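You operate a simulated robot arm through the tools that you are given. There is no shell and no other tool.

You are at the controls of a simulated two-armed robot. One attempt, no reset.

TASK
Cold-start the green engine and leave it running at SLOW.
Fine: fuel lever open, choke on and switch on before the pull; choke back to RUN once it runs.

The check looks at the end state, three seconds after you hand in, the way a careful person would. Anything else that was tipped, shoved, dropped, spilled or broken makes it a failure.

THE ROBOT
Two 7-joint arms with three-finger grippers on one trunk that stands fixed in place. Base frame: the origin is at the foot of the trunk, x ahead of it, y to its left, z up. Lengths are in mm, angles in rad, forces in N, time in s.
The left shoulder is at [58, 154, 942], the right one opposite. With the tool pointing down near the work surface each hand reaches from about 260 to 660 mm from the base axis, measured 20 degrees to its own side. Payload 2.69 kg a hand.
The tool frame of a hand sits at the grasp point between the pads (the TCP): z along the fingers, y along the line on which they close. The tips reach 29 mm beyond it. The gripper opens to 120 mm. The gripper's body begins 78 mm behind the TCP.
Orientation is told as [roll, pitch, yaw] about the base's x, y, z axes, in that order, counted from this pose: with the fingers straight down and closing along the base's y, the tool's x points along the base's -x, its y along +y and its z along -z.

THE INTERFACE
- The arms move only by the tool jog_arm. It takes "left_commands", "right_commands" or both (then of equal length, played together; a hand with none holds still); each is a list of rows, each an object (a shift or turn left out is 0, a gripper value left out holds the last) with "angular": the turn, a rotation vector about the tool's x, y, z in rad, a list of three; "offset": the shift along the tool's x, y, z in m, a list of three; "fingers": the closure in counts, from 0 (fully open) to 255 (shut). In form: [{"angular": [wx, wy, wz], "offset": [dx, dy, dz], "fingers": fingers}, ...]. A call has 1 to 20 rows; each row shifts and turns the commanded pose from where the row before left it, along the tool's axes as they then stand. A row lasts 0.2 s, in which the tool goes at most 50 mm and 0.15 rad; a call with a longer step from one row to the next is refused whole, and so is a gripper value outside its range. A pose out of reach is approached as far as the arm can. The call stops where the force on the tool passes 90 N (or 10 N more than at its start, if that is more) or the arm is blocked; 0.2 s more then pass. Each finger halts on what it meets, pressing with about 29 N; the grip force reading is that of the motor and also rises with nothing between the fingers. The clock runs only during rows and for 0.2 s after the last one: add rows that do not move to give the fingers time. It gives the time, the measured TCP pose, the force on the tool (base axes), the opening and the grip force at its end, in the units of the frame above (readings bear some noise), with the torque about the TCP (base axes, N m) and any sound that the robot's microphone picked up.
- Cameras (640 x 400 px; columns grow to the right, rows downward): "scene" is now at [161.5, 30.6, 1092]; the picture's right is [0.32, -0.95, 0.00], its down [-0.37, -0.13, -0.92] and it looks along [0.87, 0.30, -0.39] (base axes); focal length 214 px, centre (320, 200). "left" rides on the left gripper at [63, 0, -104] in its tool frame; the picture's right is [0.00, 1.00, 0.00], its down [-0.83, 0.00, -0.56] and it looks along [-0.56, 0.00, 0.83] (tool axes); focal length 275 px, centre (320, 200). "right" rides on the right gripper at [63, 0, -104] in its tool frame; the picture's right is [0.00, 1.00, 0.00], its down [-0.83, 0.00, -0.56] and it looks along [-0.56, 0.00, 0.83] (tool axes); focal length 275 px, centre (320, 200). There is no depth. A picture from a camera that has moved, and an enlarged one, comes with that camera's place and axes in the base frame and with its lens. The place of the scene camera against the robot may be out by one fixed shift of up to 25 mm in any direction.
- capture(camera): a new picture of that camera. No time passes.
- slide_trunk(by): slides the trunk up (or, below 0, down) by that many mm; the arms and the scene camera ride with it, the base frame stays. It gives what a move gives, with no picture.
- pan_tilt(pan, tilt): turns the head with the scene camera to pan (to the left, within 1.396 rad either way) and tilt (down, from -0.506 to 1.204), counted from straight ahead of the robot. It gives what a move gives.
- zoom(camera, box): a new picture of the part [left, top, right, bottom] of that camera's present view, enlarged. No time passes.
- finish_job(): hands the job in; it is judged then, once.

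Places have to be worked out from the pictures, the camera data and where the tool is seen. Open the grippers and draw the arms clear of the work before you hand the job in, unless the task says otherwise.

The tools are called after "Emit:" by a JSON object that holds its "api" and its "payload". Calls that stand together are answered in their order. jog_arm: Moves the arms, as the interface text tells. Its arguments: {"type":"object","properties":{"left_commands":{"type":"array","items":{"type":"object","properties":{"angular":{"type":"array","items":{"type":"number"}},"offset":{"type":"array","items":{"type":"number"}},"fingers":{"type":"number"}}}},"right_commands":{"type":"array","items":{"type":"object","properties":{"angular":{"type":"array","items":{"type":"number"}},"offset":{"type":"array","items":{"type":"number"}},"fingers":{"type":"number"}}}}},"required":[]} The other tools are called the same way: slide_trunk (by) slides the trunk up or down; pan_tilt (pan, tilt) turns the head that bears the scene camera; capture (camera) takes a picture; zoom (camera, box) takes an enlarged picture of a part of a camera's view; finish_job () hands the job in.

At the start:

```text
time_s: 0.0
left_position: [395.2, 326.4, 1056.4]
left_tool_rot: [0.0, 0.0, 0.0]
left_force: [0.6, 0.5, -0.4]
left_ft_torque: [-0.01, -0.02, -0.02]
left_opening: 120.0
left_finger_force: 0.0
right_position: [403.5, -41.3, 1045.4]
right_tool_rot: [-0.001, 0.001, 0.003]
right_force: [0.1, -0.2, -0.5]
right_ft_torque: [0.01, -0.03, 0.0]
right_opening: 120.2
right_finger_force: 0.0
trunk travel left (down, up): [-315.0, 123.0]
head pan, tilt: [0.33, 0.403]
```

scene: 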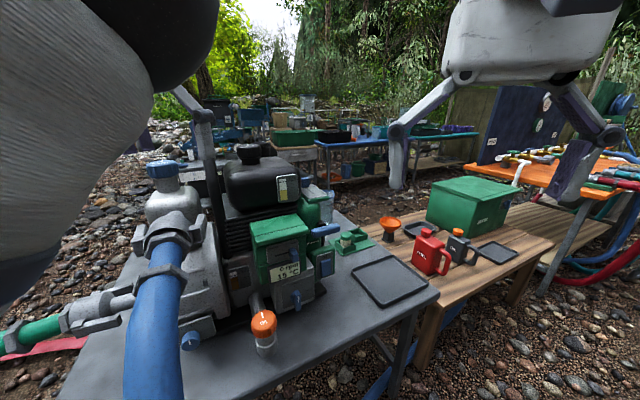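
right: 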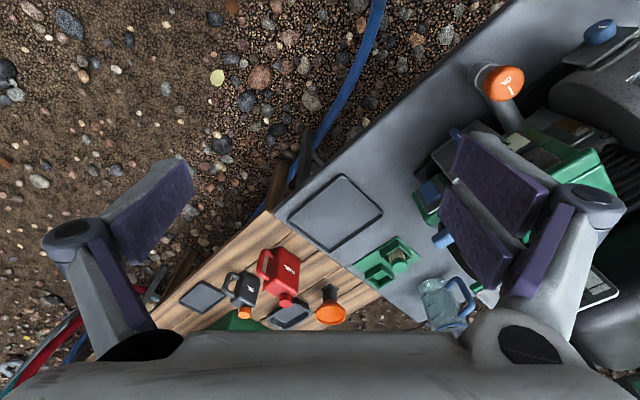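
left: 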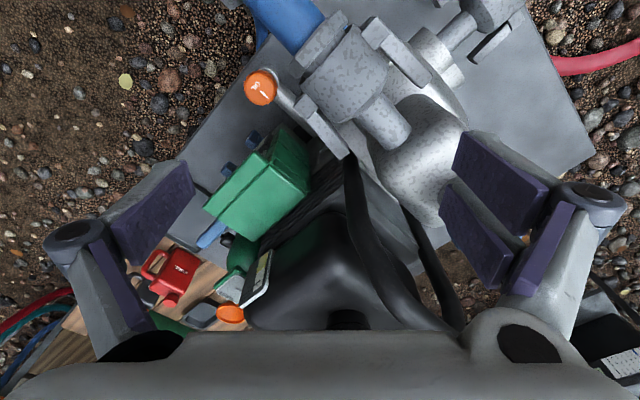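

I'll look first at the engine in detail: the green engine with pump is on the grey table; let me zoom in on it.

Emit:
{"api": "zoom", "payload": {"camera": "scene", "box": [200, 140, 360, 360]}}

Emit:
{"api": "zoom", "payload": {"camera": "left", "box": [130, 50, 370, 330]}}

Emit:
{"api": "zoom", "payload": {"camera": "right", "box": [350, 0, 640, 330]}}

```text
1.82 times, centred on (280, 250) of scene
camera zoom: at [161.5, 30.6, 1092.0], right [0.32, -0.95, 0.0], down [-0.37, -0.13, -0.92], along [0.87, 0.3, -0.39], focal length 390 px, centre (393, 109)
```

zoom: 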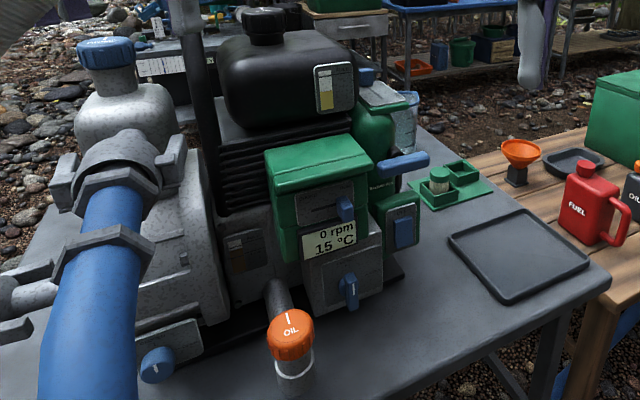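

```text
1.43 times, centred on (250, 190) of left
camera zoom: at [331.2, 326.6, 1161.6], right [0.0, 1.0, 0.0], down [0.83, 0.0, 0.56], along [0.56, 0.0, -0.83], focal length 393 px, centre (420, 214)
```

zoom: 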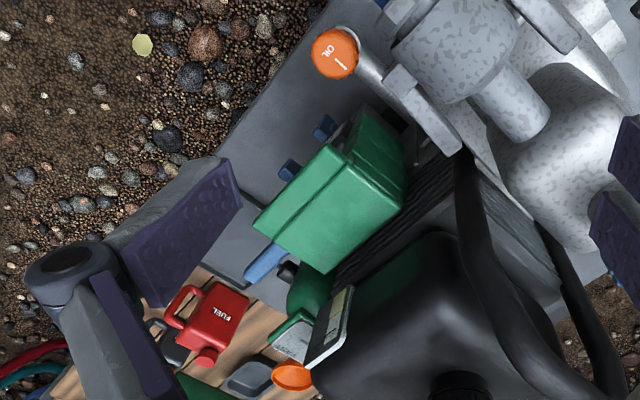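

```text
1.21 times, centred on (495, 165) of right
camera zoom: at [341.1, -42.2, 1149.6], right [-0.01, 1.0, 0.0], down [0.83, 0.0, 0.56], along [0.56, 0.0, -0.83], focal length 334 px, centre (108, 242)
```

zoom: 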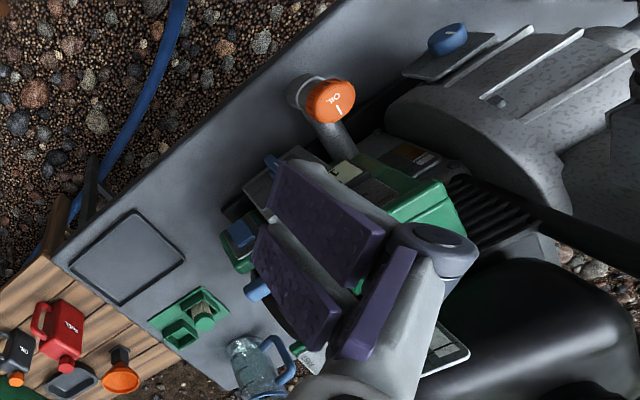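

Let me zoom into details of the controls: fuel gauge, panel, blue levers.

Emit:
{"api": "zoom", "payload": {"camera": "scene", "box": [245, 205, 345, 315]}}

Emit:
{"api": "zoom", "payload": {"camera": "scene", "box": [270, 160, 350, 230]}}

Emit:
{"api": "zoom", "payload": {"camera": "scene", "box": [130, 150, 260, 360]}}

Emit:
{"api": "zoom", "payload": {"camera": "scene", "box": [370, 160, 530, 290]}}

Emit:
{"api": "zoom", "payload": {"camera": "left", "box": [190, 110, 320, 200]}}

Emit:
{"api": "zoom", "payload": {"camera": "left", "box": [190, 200, 320, 300]}}

```text
3.64 times, centred on (295, 260) of scene
camera zoom: at [161.5, 30.6, 1092.0], right [0.32, -0.95, 0.0], down [-0.37, -0.13, -0.92], along [0.87, 0.3, -0.39], focal length 780 px, centre (411, -18)
```

zoom: 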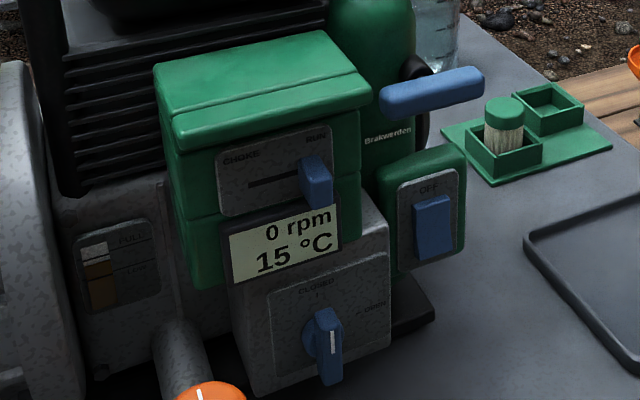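

```text
5.71 times, centred on (310, 195) of scene
camera zoom: at [161.5, 30.6, 1092.0], right [0.32, -0.95, 0.0], down [-0.37, -0.13, -0.92], along [0.87, 0.3, -0.39], focal length 1226 px, centre (377, 229)
```

zoom: 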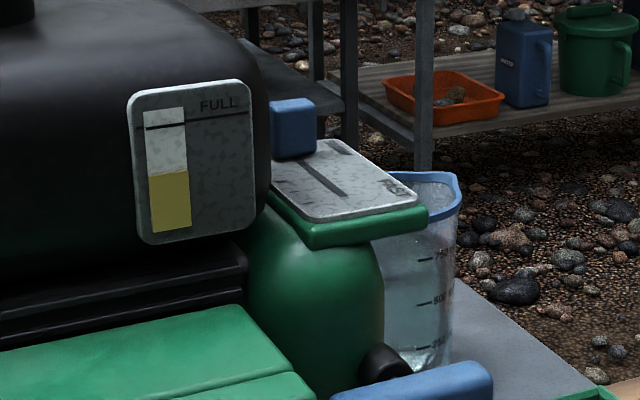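

```text
1.90 times, centred on (195, 255) of scene
camera zoom: at [161.5, 30.6, 1092.0], right [0.32, -0.95, 0.0], down [-0.37, -0.13, -0.92], along [0.87, 0.3, -0.39], focal length 408 px, centre (558, 95)
```

zoom: 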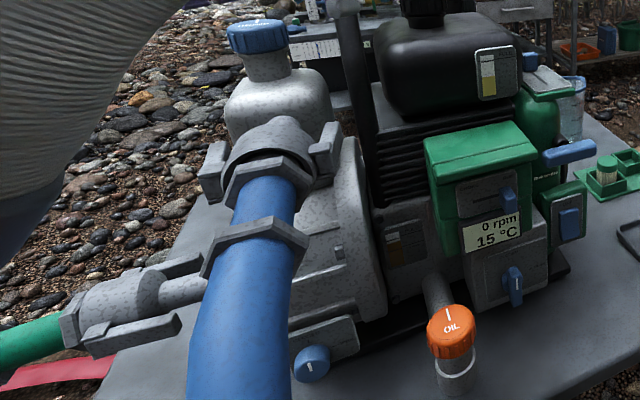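

```text
3.08 times, centred on (450, 225) of scene
camera zoom: at [161.5, 30.6, 1092.0], right [0.32, -0.95, 0.0], down [-0.37, -0.13, -0.92], along [0.87, 0.3, -0.39], focal length 660 px, centre (-80, 123)
```

zoom: 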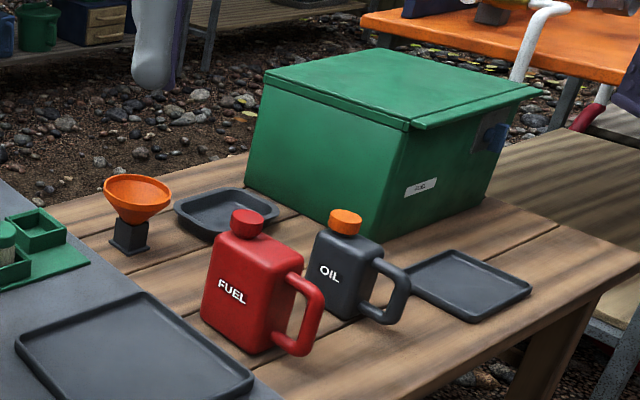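

```text
4.44 times, centred on (255, 155) of left
camera zoom: at [331.2, 326.6, 1161.6], right [0.0, 1.0, 0.0], down [0.83, 0.0, 0.56], along [0.56, 0.0, -0.83], focal length 1224 px, centre (609, 400)
```

zoom: 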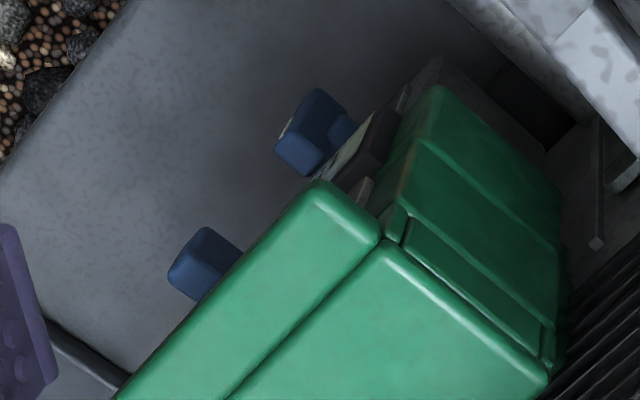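

```text
4.00 times, centred on (255, 250) of left
camera zoom: at [331.2, 326.6, 1161.6], right [0.0, 1.0, 0.0], down [0.83, 0.0, 0.56], along [0.56, 0.0, -0.83], focal length 1101 px, centre (580, 0)
```

zoom: 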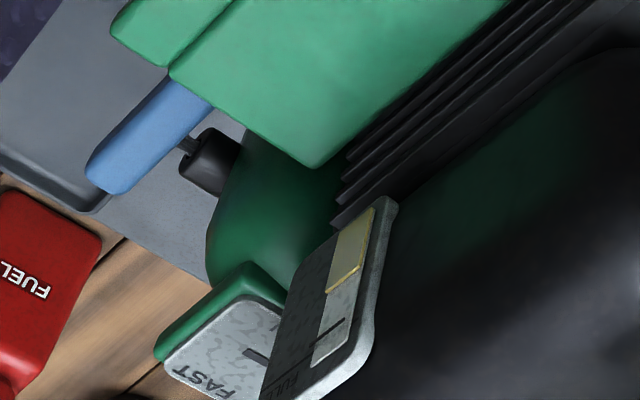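

The engine's front panel carries the choke slider, fuel knob and rocker switch and faces the robot's right-front; the pull handle sits beside it. I'll bring the right hand around to look at the panel squarely with its camera (yaw ~48° left, pitch up), staying well clear in front of the engine.

Emit:
{"api": "jog_arm", "payload": {"right_commands": [{"angular": [0, 0, -0.14]}, {"angular": [0, 0, -0.14]}, {"angular": [0, 0, -0.14]}, {"angular": [0, 0, -0.14]}, {"angular": [0, 0, -0.14]}, {"angular": [0, 0, -0.14]}, {"offset": [-0.0112, 0.0127, 0.0407]}, {"offset": [-0.0112, 0.0127, 0.0407]}, {"offset": [-0.0112, 0.0127, 0.0407]}, {"offset": [-0.0112, 0.0127, 0.0407]}, {"angular": [0, -0.14, 0]}, {"angular": [0, -0.14, 0]}, {"angular": [0, -0.14, 0]}, {"angular": [0, -0.14, 0]}, {"angular": [0, -0.14, 0]}]}}

Emit:
{"api": "capture", "payload": {"camera": "right"}}

Emit:
{"api": "capture", "payload": {"camera": "scene"}}

```text
time_s: 3.2
left_position: [393.8, 325.5, 1056.5]
left_tool_rot: [0.0, 0.0, -0.001]
left_force: [0.4, 0.8, 0.5]
left_ft_torque: [0.0, 0.02, 0.01]
left_opening: 120.2
left_finger_force: 0.0
right_position: [395.2, 23.9, 883.6]
right_tool_rot: [0.001, -0.702, 0.841]
right_force: [0.3, -0.6, -0.5]
right_ft_torque: [0.0, 0.05, 0.04]
right_opening: 120.0
right_finger_force: 0.0
trunk travel left (down, up): [-315.0, 123.0]
head pan, tilt: [0.33, 0.403]
```

```text
taken
camera right: at [319.2, -61.6, 921.8], right [-0.75, 0.66, 0.0], down [0.18, 0.21, 0.96], along [0.64, 0.72, -0.28], focal length 275 px, centre (320, 200)
```

right: 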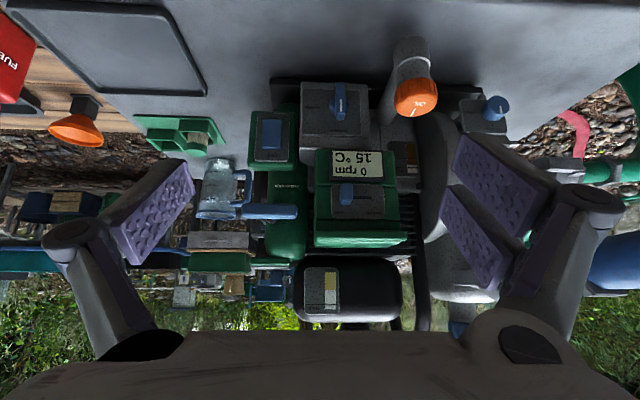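

```text
taken
camera scene: at [161.5, 30.5, 1092.0], right [0.32, -0.95, 0.0], down [-0.37, -0.13, -0.92], along [0.87, 0.3, -0.39], focal length 214 px, centre (320, 200)
```

scene: 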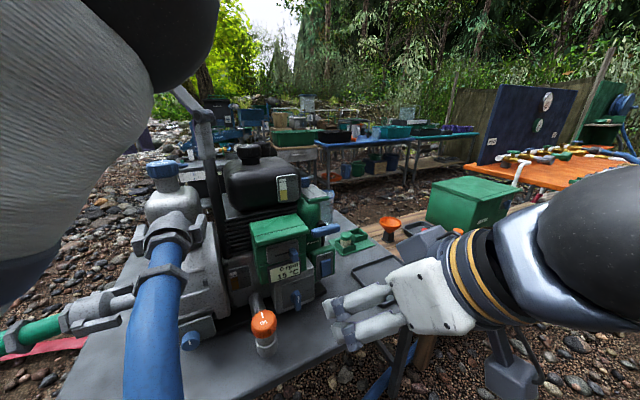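

I have a near-frontal (upside-down) view of the panel. Zoom for detail on each control.

Emit:
{"api": "zoom", "payload": {"camera": "right", "box": [240, 75, 440, 200]}}

Emit:
{"api": "zoom", "payload": {"camera": "right", "box": [190, 140, 440, 330]}}

Emit:
{"api": "zoom", "payload": {"camera": "right", "box": [300, 80, 380, 140]}}

Emit:
{"api": "zoom", "payload": {"camera": "right", "box": [245, 100, 305, 170]}}

Emit:
{"api": "zoom", "payload": {"camera": "right", "box": [310, 140, 430, 220]}}

```text
3.20 times, centred on (340, 138) of right
camera zoom: at [319.2, -61.6, 921.8], right [-0.75, 0.66, 0.0], down [0.18, 0.21, 0.96], along [0.64, 0.72, -0.28], focal length 881 px, centre (256, 400)
```

zoom: 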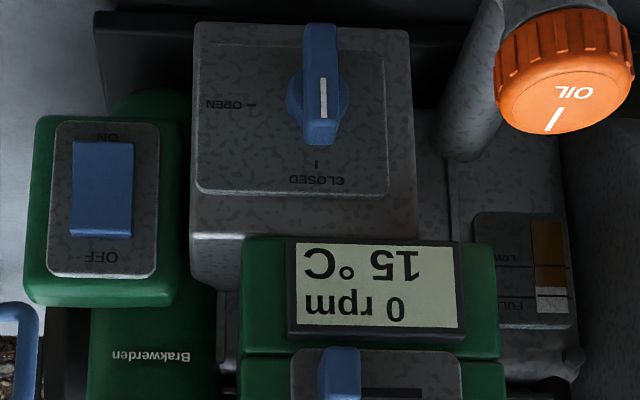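

```text
2.11 times, centred on (315, 235) of right
camera zoom: at [319.2, -61.6, 921.8], right [-0.75, 0.66, 0.0], down [0.18, 0.21, 0.96], along [0.64, 0.72, -0.28], focal length 580 px, centre (330, 126)
```

zoom: 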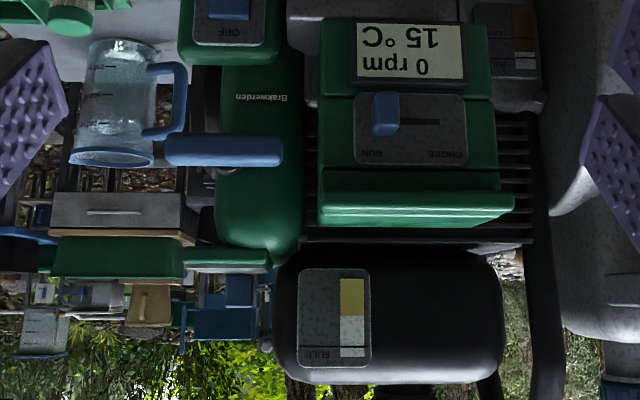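

```text
6.67 times, centred on (340, 110) of right
camera zoom: at [319.2, -61.6, 921.8], right [-0.75, 0.66, 0.0], down [0.18, 0.21, 0.96], along [0.64, 0.72, -0.28], focal length 1835 px, centre (187, 800)
```

zoom: 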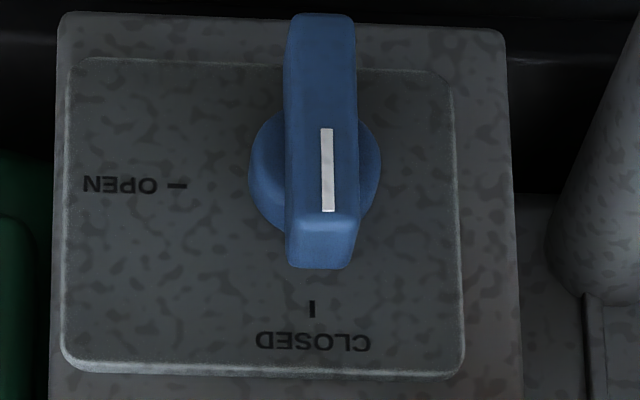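

```text
5.71 times, centred on (275, 135) of right
camera zoom: at [319.2, -61.6, 921.8], right [-0.75, 0.66, 0.0], down [0.18, 0.21, 0.96], along [0.64, 0.72, -0.28], focal length 1573 px, centre (577, 571)
```

zoom: 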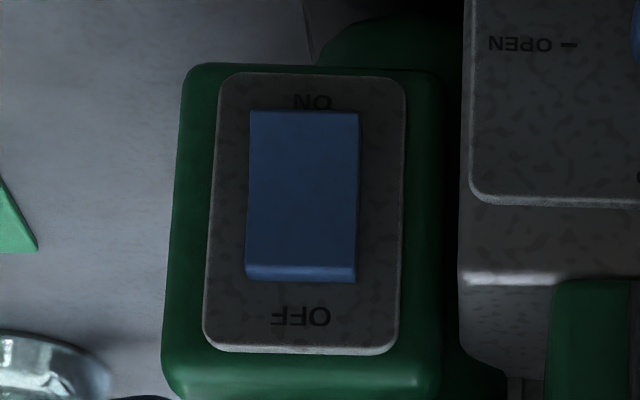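

```text
5.00 times, centred on (370, 180) of right
camera zoom: at [319.2, -61.6, 921.8], right [-0.75, 0.66, 0.0], down [0.18, 0.21, 0.96], along [0.64, 0.72, -0.28], focal length 1376 px, centre (70, 300)
```

zoom: 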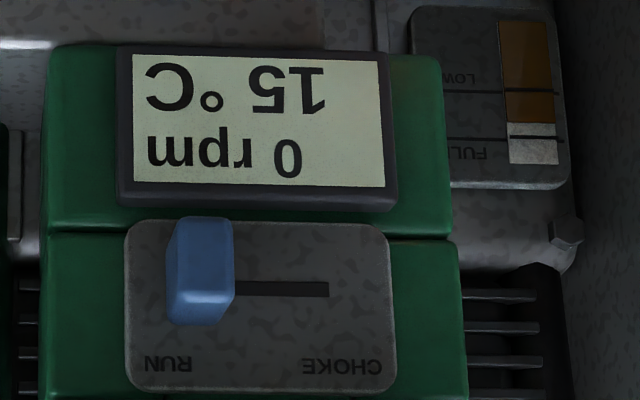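

Oil is between LOW and FULL and fuel about half, so no filling needed; fuel knob is at CLOSED, choke at RUN, switch at OFF. I'll shift the right hand closer and lower (still ~150 mm clear of the panel) to triangulate the controls.

Emit:
{"api": "jog_arm", "payload": {"right_commands": [{"offset": [0.0126, 0, 0.046]}, {"offset": [0.0126, 0, 0.046]}, {"offset": [0.0126, 0, 0.046]}, {}]}}

Emit:
{"api": "capture", "payload": {"camera": "right"}}

Emit:
{"api": "zoom", "payload": {"camera": "right", "box": [210, 60, 430, 200]}}

Emit:
{"api": "zoom", "payload": {"camera": "right", "box": [150, 180, 430, 360]}}

```text
time_s: 4.2
left_position: [393.8, 326.2, 1056.3]
left_tool_rot: [0.0, -0.001, 0.0]
left_force: [-0.1, 0.1, 0.4]
left_ft_torque: [0.02, 0.06, 0.01]
left_opening: 120.0
left_finger_force: 0.1
right_position: [439.9, 70.9, 753.3]
right_tool_rot: [0.0, -0.7, 0.841]
right_force: [0.0, 0.1, 0.5]
right_ft_torque: [0.01, 0.0, 0.02]
right_opening: 120.2
right_finger_force: 0.0
trunk travel left (down, up): [-315.0, 123.0]
head pan, tilt: [0.33, 0.403]
```

```text
taken
camera right: at [363.1, -14.8, 792.7], right [-0.75, 0.66, 0.0], down [0.18, 0.21, 0.96], along [0.64, 0.72, -0.28], focal length 275 px, centre (320, 200)
```

right: 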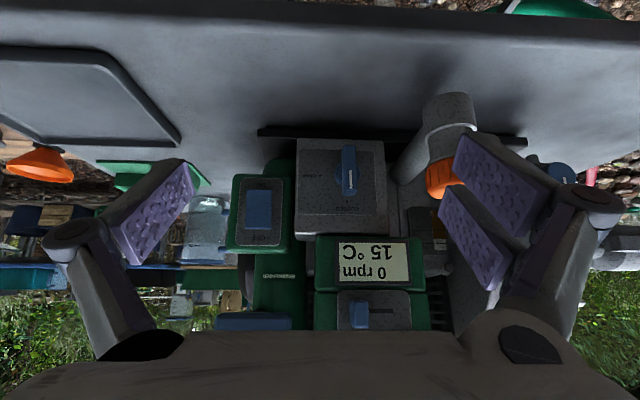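

```text
2.86 times, centred on (320, 130) of right
camera zoom: at [363.1, -14.8, 792.7], right [-0.75, 0.66, 0.0], down [0.18, 0.21, 0.96], along [0.64, 0.72, -0.28], focal length 786 px, centre (320, 400)
```

zoom: 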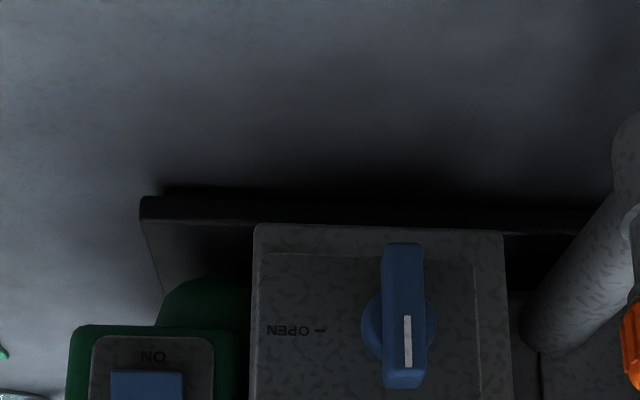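

```text
2.22 times, centred on (290, 270) of right
camera zoom: at [363.1, -14.8, 792.7], right [-0.75, 0.66, 0.0], down [0.18, 0.21, 0.96], along [0.64, 0.72, -0.28], focal length 612 px, centre (387, 44)
```

zoom: 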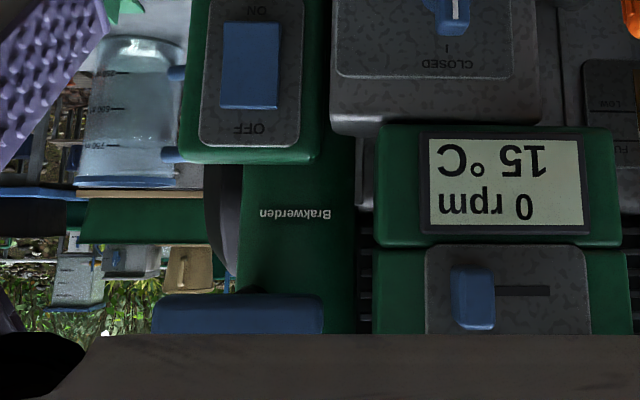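

Triangulated: fuel knob face ≈(513,196,686), choke slider ≈(507,197,820), rocker ≈(610,159,720), pull handle ≈(607,160,836), panel normal ≈(-0.667,-0.745). Next I level the right tool so it points straight at the panel, with the fingers half closed.

Emit:
{"api": "jog_arm", "payload": {"right_commands": [{"angular": [0, -0.145, 0], "fingers": 100}, {"angular": [0, -0.145, 0]}, {"angular": [0, -0.145, 0]}, {"angular": [0, -0.145, 0]}, {"angular": [0, -0.145, 0]}, {"angular": [0, -0.1458, 0]}, {}]}}

Emit:
{"api": "capture", "payload": {"camera": "scene"}}

Emit:
{"api": "capture", "payload": {"camera": "right"}}

```text
time_s: 5.8
left_position: [393.8, 325.2, 1057.1]
left_tool_rot: [0.0, 0.001, 0.001]
left_force: [-0.9, 0.4, -0.3]
left_ft_torque: [-0.01, 0.03, -0.01]
left_opening: 120.1
left_finger_force: 0.0
right_position: [437.8, 69.6, 753.6]
right_tool_rot: [-2.376, -1.567, -3.068]
right_force: [0.5, -1.0, 0.9]
right_ft_torque: [0.01, 0.02, 0.01]
right_opening: 72.8
right_finger_force: 0.0
trunk travel left (down, up): [-315.0, 123.0]
head pan, tilt: [0.33, 0.403]
```

```text
taken
camera scene: at [161.3, 30.8, 1092.1], right [0.32, -0.95, 0.0], down [-0.37, -0.13, -0.92], along [0.87, 0.3, -0.39], focal length 214 px, centre (320, 200)
```

scene: 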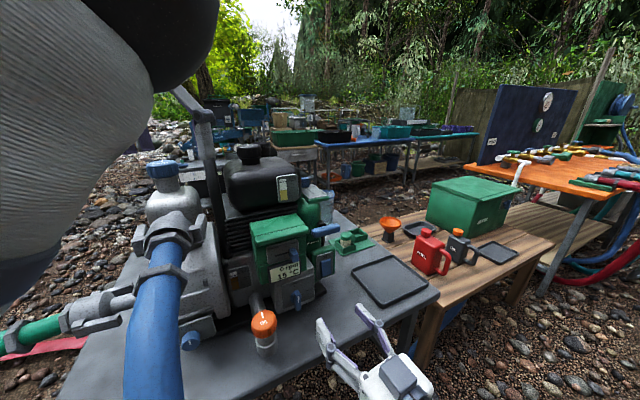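

```text
taken
camera right: at [367.9, -8.1, 689.7], right [-0.74, 0.67, -0.01], down [-0.38, -0.41, 0.83], along [0.55, 0.62, 0.56], focal length 275 px, centre (320, 200)
```

right: 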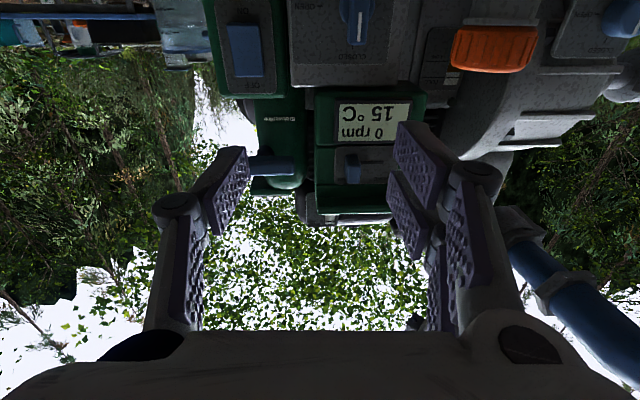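

The level pose is reachable. Now I move to a pre-grasp in front of the fuel knob (tips ~30 mm short of it), fingers ~40 mm apart.

Emit:
{"api": "jog_arm", "payload": {"right_commands": [{"offset": [0.0225, 0.0095, 0.0088], "fingers": 170}, {"offset": [0.0225, 0.0095, 0.0288]}, {"offset": [0.0226, 0.0095, 0.0288]}, {"offset": [0, 0, 0.02]}, {}]}}

Emit:
{"api": "capture", "payload": {"camera": "right"}}

Emit:
{"api": "capture", "payload": {"camera": "scene"}}

Emit:
{"api": "zoom", "payload": {"camera": "scene", "box": [240, 230, 360, 350]}}

```text
time_s: 7.0
left_position: [393.7, 325.6, 1056.7]
left_tool_rot: [0.002, -0.001, -0.001]
left_force: [-0.5, -0.3, 0.5]
left_ft_torque: [0.0, 0.01, 0.03]
left_opening: 120.1
left_finger_force: 0.1
right_position: [474.6, 153.9, 684.3]
right_tool_rot: [-2.558, -1.571, -2.881]
right_force: [0.0, -0.1, -0.4]
right_ft_torque: [0.01, 0.03, 0.04]
right_opening: 39.9
right_finger_force: 0.0
trunk travel left (down, up): [-315.0, 123.0]
head pan, tilt: [0.33, 0.403]
```

```text
taken
camera right: at [405.0, 76.4, 620.5], right [-0.75, 0.67, -0.01], down [-0.37, -0.41, 0.83], along [0.55, 0.62, 0.56], focal length 275 px, centre (320, 200)
```

right: 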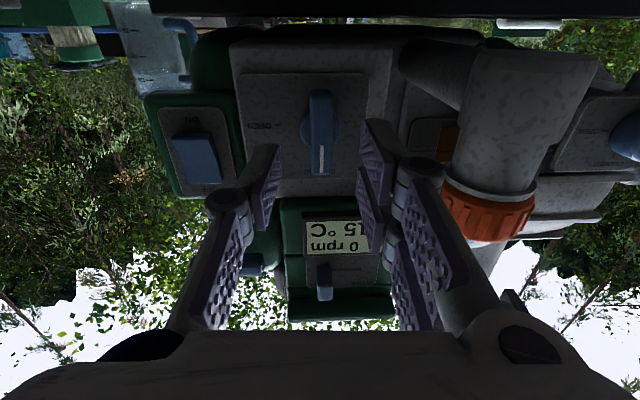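

```text
taken
camera scene: at [161.5, 30.6, 1092.0], right [0.32, -0.95, 0.0], down [-0.37, -0.13, -0.92], along [0.87, 0.3, -0.39], focal length 214 px, centre (320, 200)
```

scene: 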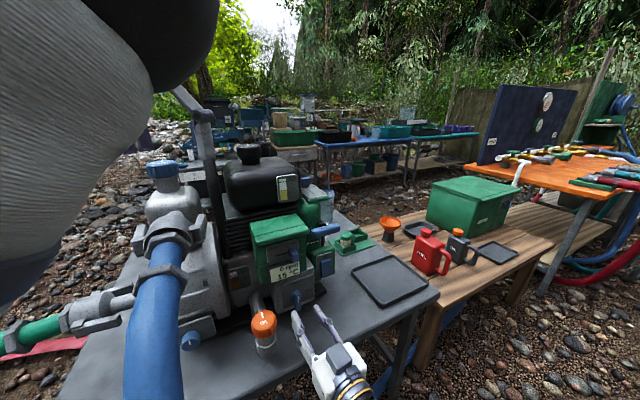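

```text
3.33 times, centred on (300, 290) of scene
camera zoom: at [161.5, 30.6, 1092.0], right [0.32, -0.95, 0.0], down [-0.37, -0.13, -0.92], along [0.87, 0.3, -0.39], focal length 715 px, centre (387, -100)
```

zoom: 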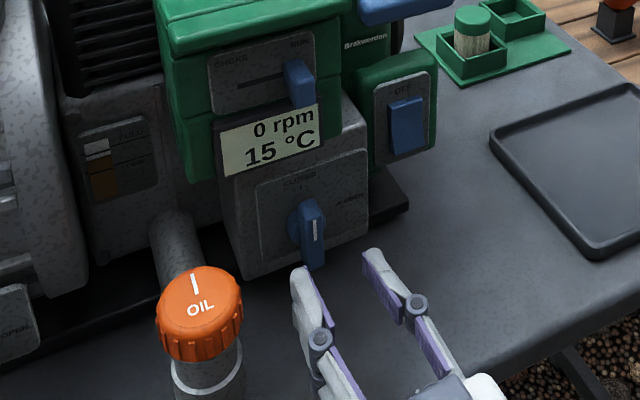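

Emit:
{"api": "zoom", "payload": {"camera": "right", "box": [230, 70, 410, 220]}}

```text
2.67 times, centred on (320, 145) of right
camera zoom: at [405.0, 76.4, 620.5], right [-0.75, 0.67, -0.01], down [-0.37, -0.41, 0.83], along [0.55, 0.62, 0.56], focal length 734 px, centre (320, 347)
```

zoom: 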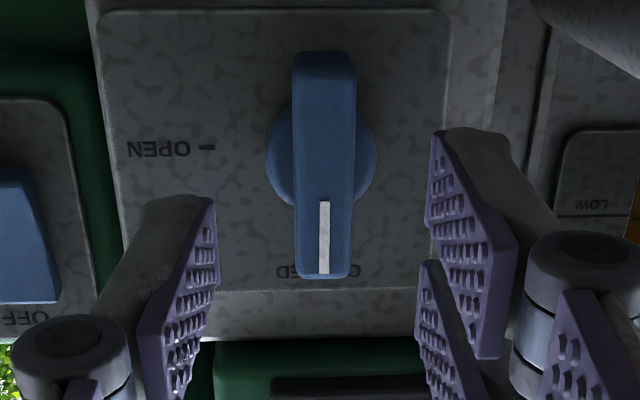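

Knob is laterally and vertically aligned within ~1–2 mm. Advance 41 mm so the tips overlap the bar by ~13 mm, then close on it.

Emit:
{"api": "jog_arm", "payload": {"right_commands": [{"offset": [-0.001, 0.0005, 0.02]}, {"offset": [0, 0, 0.021]}, {}, {"fingers": 255}, {}, {}]}}

Emit:
{"api": "capture", "payload": {"camera": "right"}}

Emit:
{"api": "zoom", "payload": {"camera": "scene", "box": [240, 230, 360, 350]}}

```text
time_s: 8.4
left_position: [395.0, 325.2, 1055.8]
left_tool_rot: [0.0, 0.0, -0.001]
left_force: [-0.8, -0.4, -0.6]
left_ft_torque: [-0.03, -0.03, -0.02]
left_opening: 120.0
left_finger_force: 0.1
right_position: [499.7, 183.4, 685.2]
right_tool_rot: [-2.499, -1.569, -2.942]
right_force: [4.2, -4.0, 0.7]
right_ft_torque: [-0.11, 0.12, -0.49]
right_opening: 14.1
right_finger_force: 40.5
trunk travel left (down, up): [-315.0, 123.0]
head pan, tilt: [0.33, 0.403]
```

```text
taken
camera right: at [430.9, 106.7, 621.5], right [-0.74, 0.67, -0.01], down [-0.37, -0.41, 0.83], along [0.55, 0.62, 0.56], focal length 275 px, centre (320, 200)
```

right: 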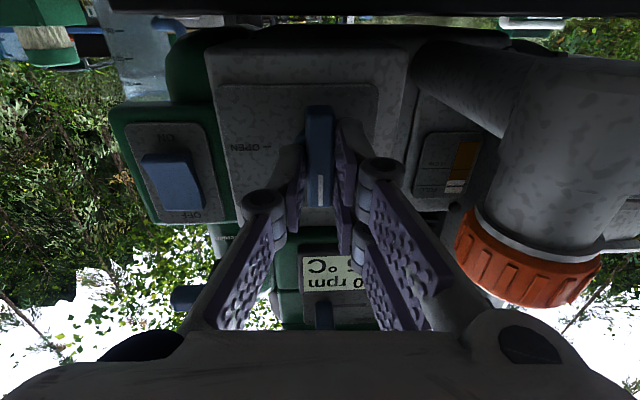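

```text
3.33 times, centred on (300, 290) of scene
camera zoom: at [161.8, 30.3, 1092.0], right [0.32, -0.95, 0.0], down [-0.37, -0.13, -0.92], along [0.87, 0.3, -0.39], focal length 715 px, centre (387, -100)
```

zoom: 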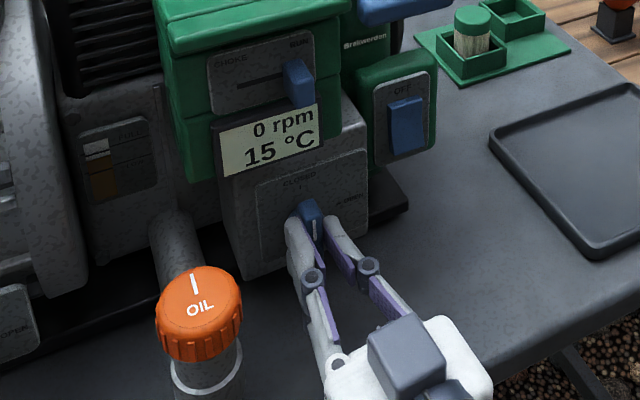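

Grip is solid (14.1 mm). Now turn the knob clockwise toward OPEN, first part of the quarter turn.

Emit:
{"api": "jog_arm", "payload": {"right_commands": [{"angular": [0, 0, 0.12]}, {"angular": [0, 0, 0.12]}, {"angular": [0, 0, 0.12]}, {"angular": [0, 0, 0.12]}]}}

Emit:
{"api": "zoom", "payload": {"camera": "scene", "box": [240, 230, 360, 350]}}

```text
time_s: 9.4
left_position: [394.7, 325.9, 1056.3]
left_tool_rot: [0.0, -0.001, 0.0]
left_force: [0.8, -0.5, 0.5]
left_ft_torque: [-0.04, -0.01, -0.03]
left_opening: 120.0
left_finger_force: 0.0
right_position: [499.8, 184.3, 685.0]
right_tool_rot: [1.566, -1.09, -0.727]
right_force: [7.0, 0.5, -7.5]
right_ft_torque: [0.52, -0.55, -0.92]
right_opening: 14.2
right_finger_force: 40.6
trunk travel left (down, up): [-315.0, 123.0]
head pan, tilt: [0.33, 0.403]
```

```text
3.33 times, centred on (300, 290) of scene
camera zoom: at [162.4, 30.8, 1091.8], right [0.32, -0.95, 0.0], down [-0.37, -0.13, -0.92], along [0.87, 0.3, -0.39], focal length 715 px, centre (387, -100)
```

zoom: 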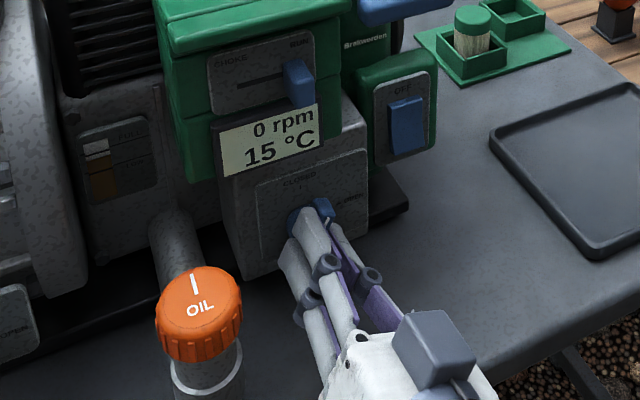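

The knob follows. Continue to the full quarter turn.

Emit:
{"api": "jog_arm", "payload": {"right_commands": [{"angular": [0, 0, 0.12]}, {"angular": [0, 0, 0.12]}, {"angular": [0, 0, 0.12]}, {"angular": [0, 0, 0.12]}, {"angular": [0, 0, 0.12]}, {"angular": [0, 0, 0.12]}, {"angular": [0, 0, 0.12]}, {"angular": [0, 0, 0.12]}, {"angular": [0, 0, 0.13]}]}}

Emit:
{"api": "zoom", "payload": {"camera": "scene", "box": [240, 230, 360, 350]}}

Emit:
{"api": "capture", "payload": {"camera": "right"}}

```text
time_s: 10.6
left_position: [393.1, 325.4, 1056.8]
left_tool_rot: [0.001, -0.001, 0.002]
left_force: [0.1, -1.3, 0.0]
left_ft_torque: [0.05, 0.01, 0.01]
left_opening: 119.9
left_finger_force: 0.1
right_position: [498.5, 177.6, 686.9]
right_tool_rot: [1.565, -0.583, -0.709]
right_force: [-23.4, 27.2, 31.1]
right_ft_torque: [0.24, 0.09, 1.82]
right_opening: 13.7
right_finger_force: 40.5
trunk travel left (down, up): [-315.0, 123.0]
head pan, tilt: [0.33, 0.403]
stopped in row 5 (right hand): the force on the tool passed its limit at 90 N (the readings are from after the stop); the commanded pose is now the measured one
```

```text
3.33 times, centred on (300, 290) of scene
camera zoom: at [158.8, 31.1, 1092.2], right [0.32, -0.95, 0.0], down [-0.37, -0.13, -0.92], along [0.87, 0.3, -0.39], focal length 715 px, centre (387, -100)
```

zoom: 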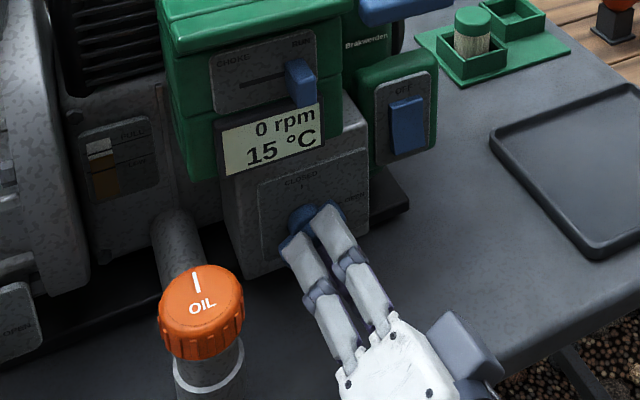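

```text
taken
camera right: at [390.7, 133.3, 651.1], right [-0.42, 0.36, 0.83], down [0.16, -0.87, 0.46], along [0.89, 0.33, 0.3], focal length 275 px, centre (320, 200)
```

right: 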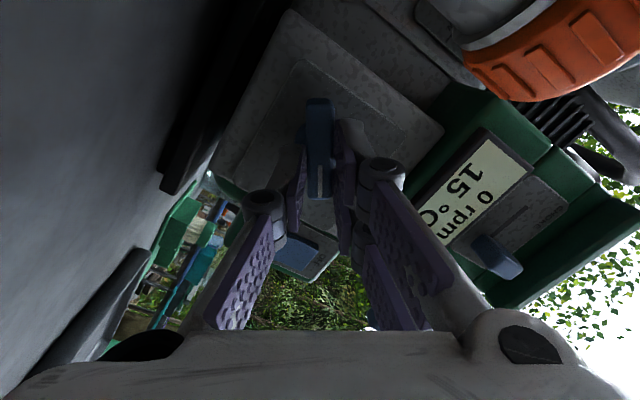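

The turn stopped at about 0.98 rad with a force spike; I need to see whether it's the knob's stop, the arm, or a collision. Looking at the wider scene.

Emit:
{"api": "capture", "payload": {"camera": "scene"}}

Emit:
{"api": "zoom", "payload": {"camera": "scene", "box": [270, 270, 400, 400]}}

Emit:
{"api": "zoom", "payload": {"camera": "right", "box": [200, 20, 460, 250]}}

```text
taken
camera scene: at [158.8, 31.1, 1092.2], right [0.32, -0.95, 0.0], down [-0.37, -0.13, -0.92], along [0.87, 0.3, -0.39], focal length 214 px, centre (320, 200)
```

scene: 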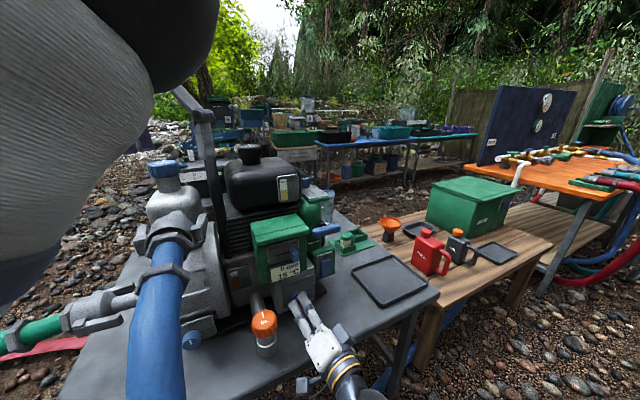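

```text
3.08 times, centred on (335, 335) of scene
camera zoom: at [158.8, 31.1, 1092.2], right [0.32, -0.95, 0.0], down [-0.37, -0.13, -0.92], along [0.87, 0.3, -0.39], focal length 660 px, centre (274, -215)
```

zoom: 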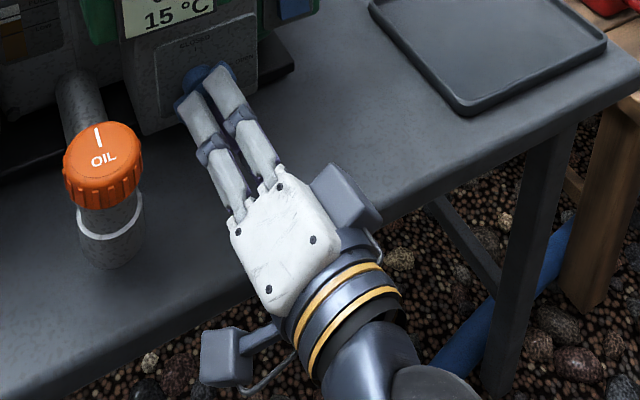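

```text
1.74 times, centred on (330, 135) of right
camera zoom: at [390.7, 133.3, 651.1], right [-0.42, 0.36, 0.83], down [0.16, -0.87, 0.46], along [0.89, 0.33, 0.3], focal length 479 px, centre (303, 313)
```

zoom: 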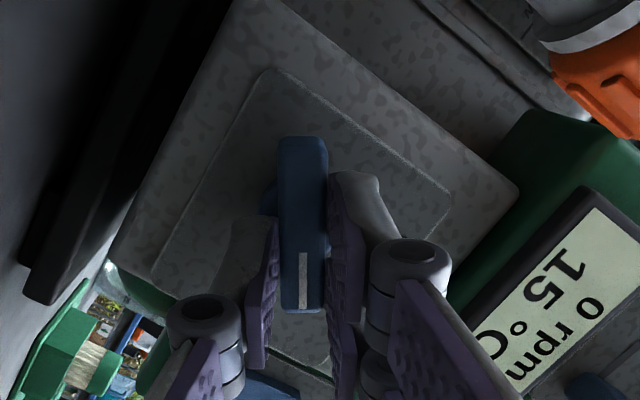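

No collision is visible (camera and body clear of table and oil cap); it may be a wrist joint limit dragging the TCP. Read the steady state with an empty row.

Emit:
{"api": "jog_arm", "payload": {"right_commands": [{}, {}]}}

```text
time_s: 11.2
left_position: [389.9, 327.1, 1056.9]
left_tool_rot: [-0.001, -0.005, 0.0]
left_force: [0.4, 0.3, 0.5]
left_ft_torque: [0.02, 0.03, -0.03]
left_opening: 120.1
left_finger_force: 0.0
right_position: [497.3, 177.1, 685.4]
right_tool_rot: [1.564, -0.587, -0.713]
right_force: [-28.8, 31.6, 34.9]
right_ft_torque: [0.3, 0.05, 1.97]
right_opening: 14.0
right_finger_force: 39.9
trunk travel left (down, up): [-315.0, 123.0]
head pan, tilt: [0.33, 0.403]
```

The trunk and left hand have been nudged ~4 mm, so something is loading the arm. I'll release the knob (open to 40 mm) and see if the force vanishes.

Emit:
{"api": "jog_arm", "payload": {"right_commands": [{"fingers": 170}, {}, {}]}}

Emit:
{"api": "capture", "payload": {"camera": "right"}}

```text
time_s: 12.0
left_position: [394.4, 325.7, 1056.8]
left_tool_rot: [0.0, -0.001, 0.001]
left_force: [0.2, 0.3, -0.7]
left_ft_torque: [-0.02, -0.01, 0.0]
left_opening: 119.9
left_finger_force: 0.0
right_position: [502.9, 173.8, 679.5]
right_tool_rot: [1.555, -0.578, -0.714]
right_force: [1.4, 1.1, -0.1]
right_ft_torque: [0.0, 0.0, 0.03]
right_opening: 39.6
right_finger_force: 0.1
trunk travel left (down, up): [-315.0, 123.0]
head pan, tilt: [0.33, 0.403]
```

```text
taken
camera right: at [394.4, 129.8, 645.7], right [-0.4, 0.37, 0.83], down [0.15, -0.87, 0.47], along [0.9, 0.32, 0.29], focal length 275 px, centre (320, 200)
```

right: 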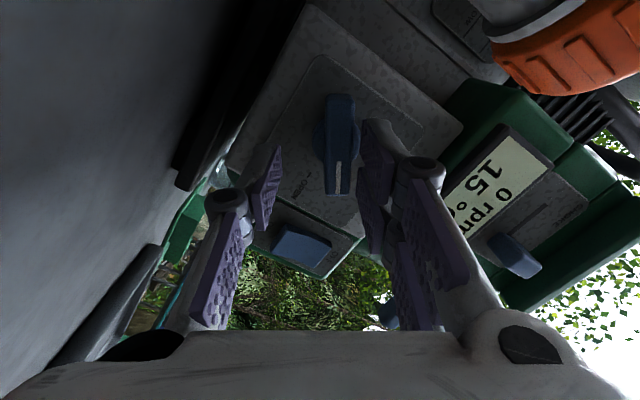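

Force is gone and the commanded TCP had drifted ~10 mm: the wrist hit its limit at about +56°, leaving the knob ~56–60° turned. I'll back off straight, and spin the wrist the other way by half a turn (free range there) to regrip the bar and finish the turn.

Emit:
{"api": "jog_arm", "payload": {"right_commands": [{"offset": [0, 0, -0.03]}, {"offset": [0, 0, -0.03]}, {"angular": [0, 0, -0.15]}, {"angular": [0, 0, -0.15]}, {"angular": [0, 0, -0.15]}, {"angular": [0, 0, -0.15]}, {"angular": [0, 0, -0.15]}, {"angular": [0, 0, -0.15]}, {"angular": [0, 0, -0.15]}, {"angular": [0, 0, -0.15]}, {"angular": [0, 0, -0.15]}, {"angular": [0, 0, -0.15]}, {}]}}

Emit:
{"api": "zoom", "payload": {"camera": "scene", "box": [240, 230, 400, 390]}}

```text
time_s: 14.8
left_position: [394.0, 324.9, 1056.3]
left_tool_rot: [-0.001, -0.001, 0.001]
left_force: [1.1, 0.5, -0.8]
left_ft_torque: [0.02, -0.01, 0.01]
left_opening: 120.0
left_finger_force: 0.0
right_position: [462.6, 130.5, 682.1]
right_tool_rot: [-1.55, -1.064, 2.4]
right_force: [0.2, 1.0, 0.5]
right_ft_torque: [0.01, -0.03, -0.01]
right_opening: 39.8
right_finger_force: 0.0
trunk travel left (down, up): [-315.0, 123.0]
head pan, tilt: [0.33, 0.403]
```

```text
2.50 times, centred on (320, 310) of scene
camera zoom: at [161.5, 30.6, 1092.0], right [0.32, -0.95, 0.0], down [-0.37, -0.13, -0.92], along [0.87, 0.3, -0.39], focal length 536 px, centre (320, -75)
```

zoom: 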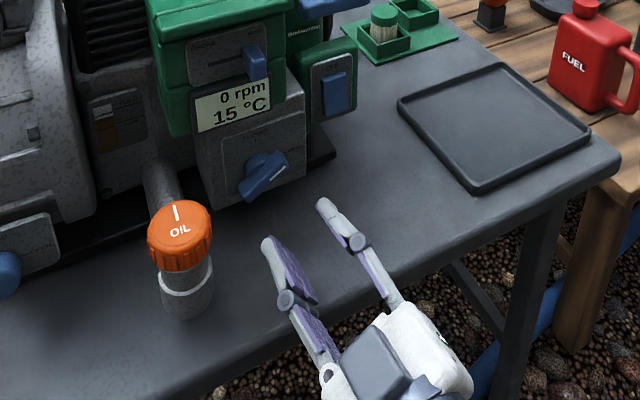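

Knob is roughly 55–60° toward OPEN. Continue spinning the wrist to the opposite grip angle.

Emit:
{"api": "jog_arm", "payload": {"right_commands": [{"angular": [0, 0, -0.149]}, {"angular": [0, 0, -0.149]}, {"angular": [0, 0, -0.149]}, {"angular": [0, 0, -0.149]}, {"angular": [0, 0, -0.149]}, {"angular": [0, 0, -0.149]}, {"angular": [0, 0, -0.149]}, {"angular": [0, 0, -0.149]}, {"angular": [0, 0, -0.149]}, {"angular": [0, 0, -0.149]}, {"angular": [0, 0, -0.149]}, {}]}}

Emit:
{"api": "zoom", "payload": {"camera": "scene", "box": [240, 230, 400, 390]}}

Emit:
{"api": "capture", "payload": {"camera": "right"}}

```text
time_s: 17.4
left_position: [394.2, 325.6, 1056.4]
left_tool_rot: [-0.001, 0.0, 0.0]
left_force: [-0.8, 0.2, -0.3]
left_ft_torque: [-0.01, 0.0, -0.01]
left_opening: 120.2
left_finger_force: 0.0
right_position: [463.6, 129.8, 682.2]
right_tool_rot: [-1.559, 0.575, 2.427]
right_force: [0.5, 0.3, 0.4]
right_ft_torque: [0.01, -0.01, -0.01]
right_opening: 39.7
right_finger_force: 0.1
trunk travel left (down, up): [-315.0, 123.0]
head pan, tilt: [0.33, 0.403]
```

```text
2.50 times, centred on (320, 310) of scene
camera zoom: at [161.5, 30.6, 1092.0], right [0.32, -0.95, 0.0], down [-0.37, -0.13, -0.92], along [0.87, 0.3, -0.39], focal length 536 px, centre (320, -75)
```

zoom: 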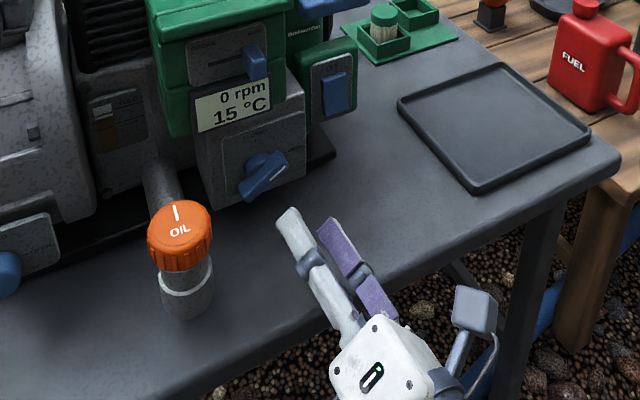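

```text
taken
camera right: at [434.0, 17.8, 717.0], right [0.4, -0.37, -0.84], down [-0.89, 0.04, -0.45], along [0.2, 0.93, -0.31], focal length 275 px, centre (320, 200)
```

right: 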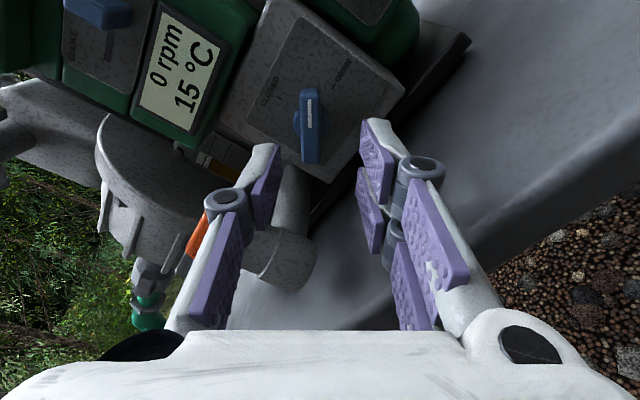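

Emit:
{"api": "zoom", "payload": {"camera": "right", "box": [240, 60, 400, 180]}}

```text
3.33 times, centred on (320, 120) of right
camera zoom: at [434.0, 17.8, 717.0], right [0.4, -0.37, -0.84], down [-0.89, 0.04, -0.45], along [0.2, 0.93, -0.31], focal length 918 px, centre (320, 467)
```

zoom: 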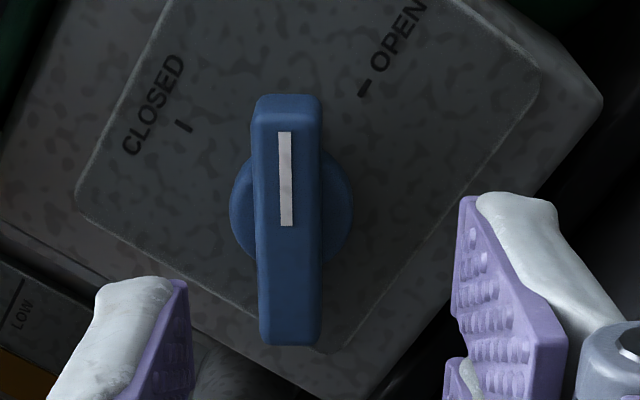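

Aligned in angle; shift (-3.6, -6.8) mm laterally, advance 65 mm, and grip.

Emit:
{"api": "jog_arm", "payload": {"right_commands": [{"offset": [-0.0036, -0.0068, 0]}, {"offset": [0, 0, 0.022]}, {"offset": [0, 0, 0.022]}, {"offset": [0, 0, 0.021]}, {}, {"fingers": 255}, {}, {}]}}

Emit:
{"api": "zoom", "payload": {"camera": "right", "box": [220, 40, 420, 200]}}

```text
time_s: 19.2
left_position: [396.3, 325.8, 1057.1]
left_tool_rot: [-0.001, 0.0, -0.001]
left_force: [0.1, 0.6, 0.1]
left_ft_torque: [0.0, -0.01, -0.03]
left_opening: 120.0
left_finger_force: 0.1
right_position: [501.8, 184.9, 684.6]
right_tool_rot: [-1.557, 0.572, 2.425]
right_force: [2.2, 0.7, -1.2]
right_ft_torque: [-0.05, 0.05, -0.32]
right_opening: 14.1
right_finger_force: 40.1
trunk travel left (down, up): [-315.0, 123.0]
head pan, tilt: [0.33, 0.403]
```

```text
2.50 times, centred on (320, 120) of right
camera zoom: at [473.2, 72.2, 719.9], right [0.4, -0.37, -0.84], down [-0.89, 0.04, -0.45], along [0.2, 0.93, -0.31], focal length 688 px, centre (320, 400)
```

zoom: 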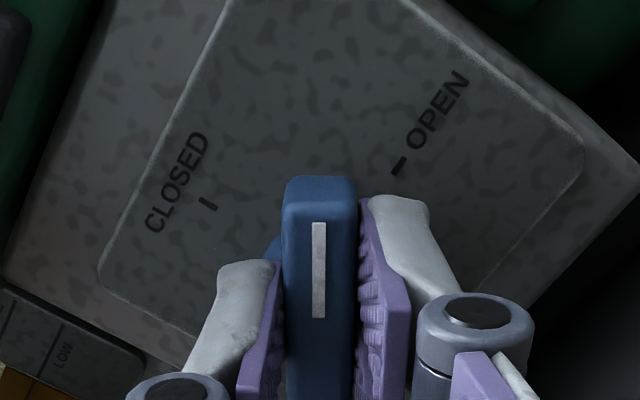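

Gripped again at 14.1 mm. Turn clockwise the remaining ~0.57 rad to OPEN.

Emit:
{"api": "jog_arm", "payload": {"right_commands": [{"angular": [0, 0, 0.115]}, {"angular": [0, 0, 0.115]}, {"angular": [0, 0, 0.115]}, {"angular": [0, 0, 0.115]}, {"angular": [0, 0, 0.115]}, {}]}}

Emit:
{"api": "zoom", "payload": {"camera": "right", "box": [220, 20, 420, 180]}}

Emit:
{"api": "zoom", "payload": {"camera": "scene", "box": [240, 230, 400, 390]}}

```text
time_s: 20.6
left_position: [394.8, 326.4, 1056.5]
left_tool_rot: [0.0, 0.003, -0.001]
left_force: [0.5, -0.3, 0.0]
left_ft_torque: [-0.01, 0.02, 0.01]
left_opening: 120.1
left_finger_force: 0.0
right_position: [501.2, 185.0, 685.0]
right_tool_rot: [-1.561, -0.006, 2.419]
right_force: [20.6, 13.1, -1.7]
right_ft_torque: [-0.1, -0.2, -0.01]
right_opening: 14.0
right_finger_force: 40.4
trunk travel left (down, up): [-315.0, 123.0]
head pan, tilt: [0.33, 0.403]
```

```text
2.50 times, centred on (320, 100) of right
camera zoom: at [480.4, 64.9, 685.0], right [-0.01, -0.01, -1.0], down [-0.99, 0.13, 0.01], along [0.13, 0.99, -0.01], focal length 688 px, centre (320, 450)
```

zoom: 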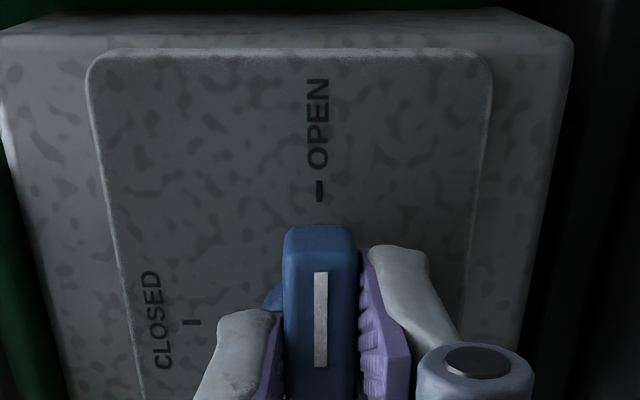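

```text
2.50 times, centred on (320, 310) of scene
camera zoom: at [163.1, 31.6, 1091.7], right [0.32, -0.95, 0.0], down [-0.37, -0.13, -0.92], along [0.87, 0.3, -0.39], focal length 536 px, centre (320, -75)
```

zoom: 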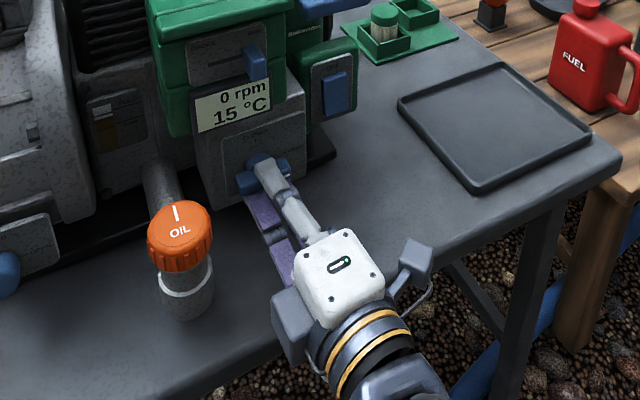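

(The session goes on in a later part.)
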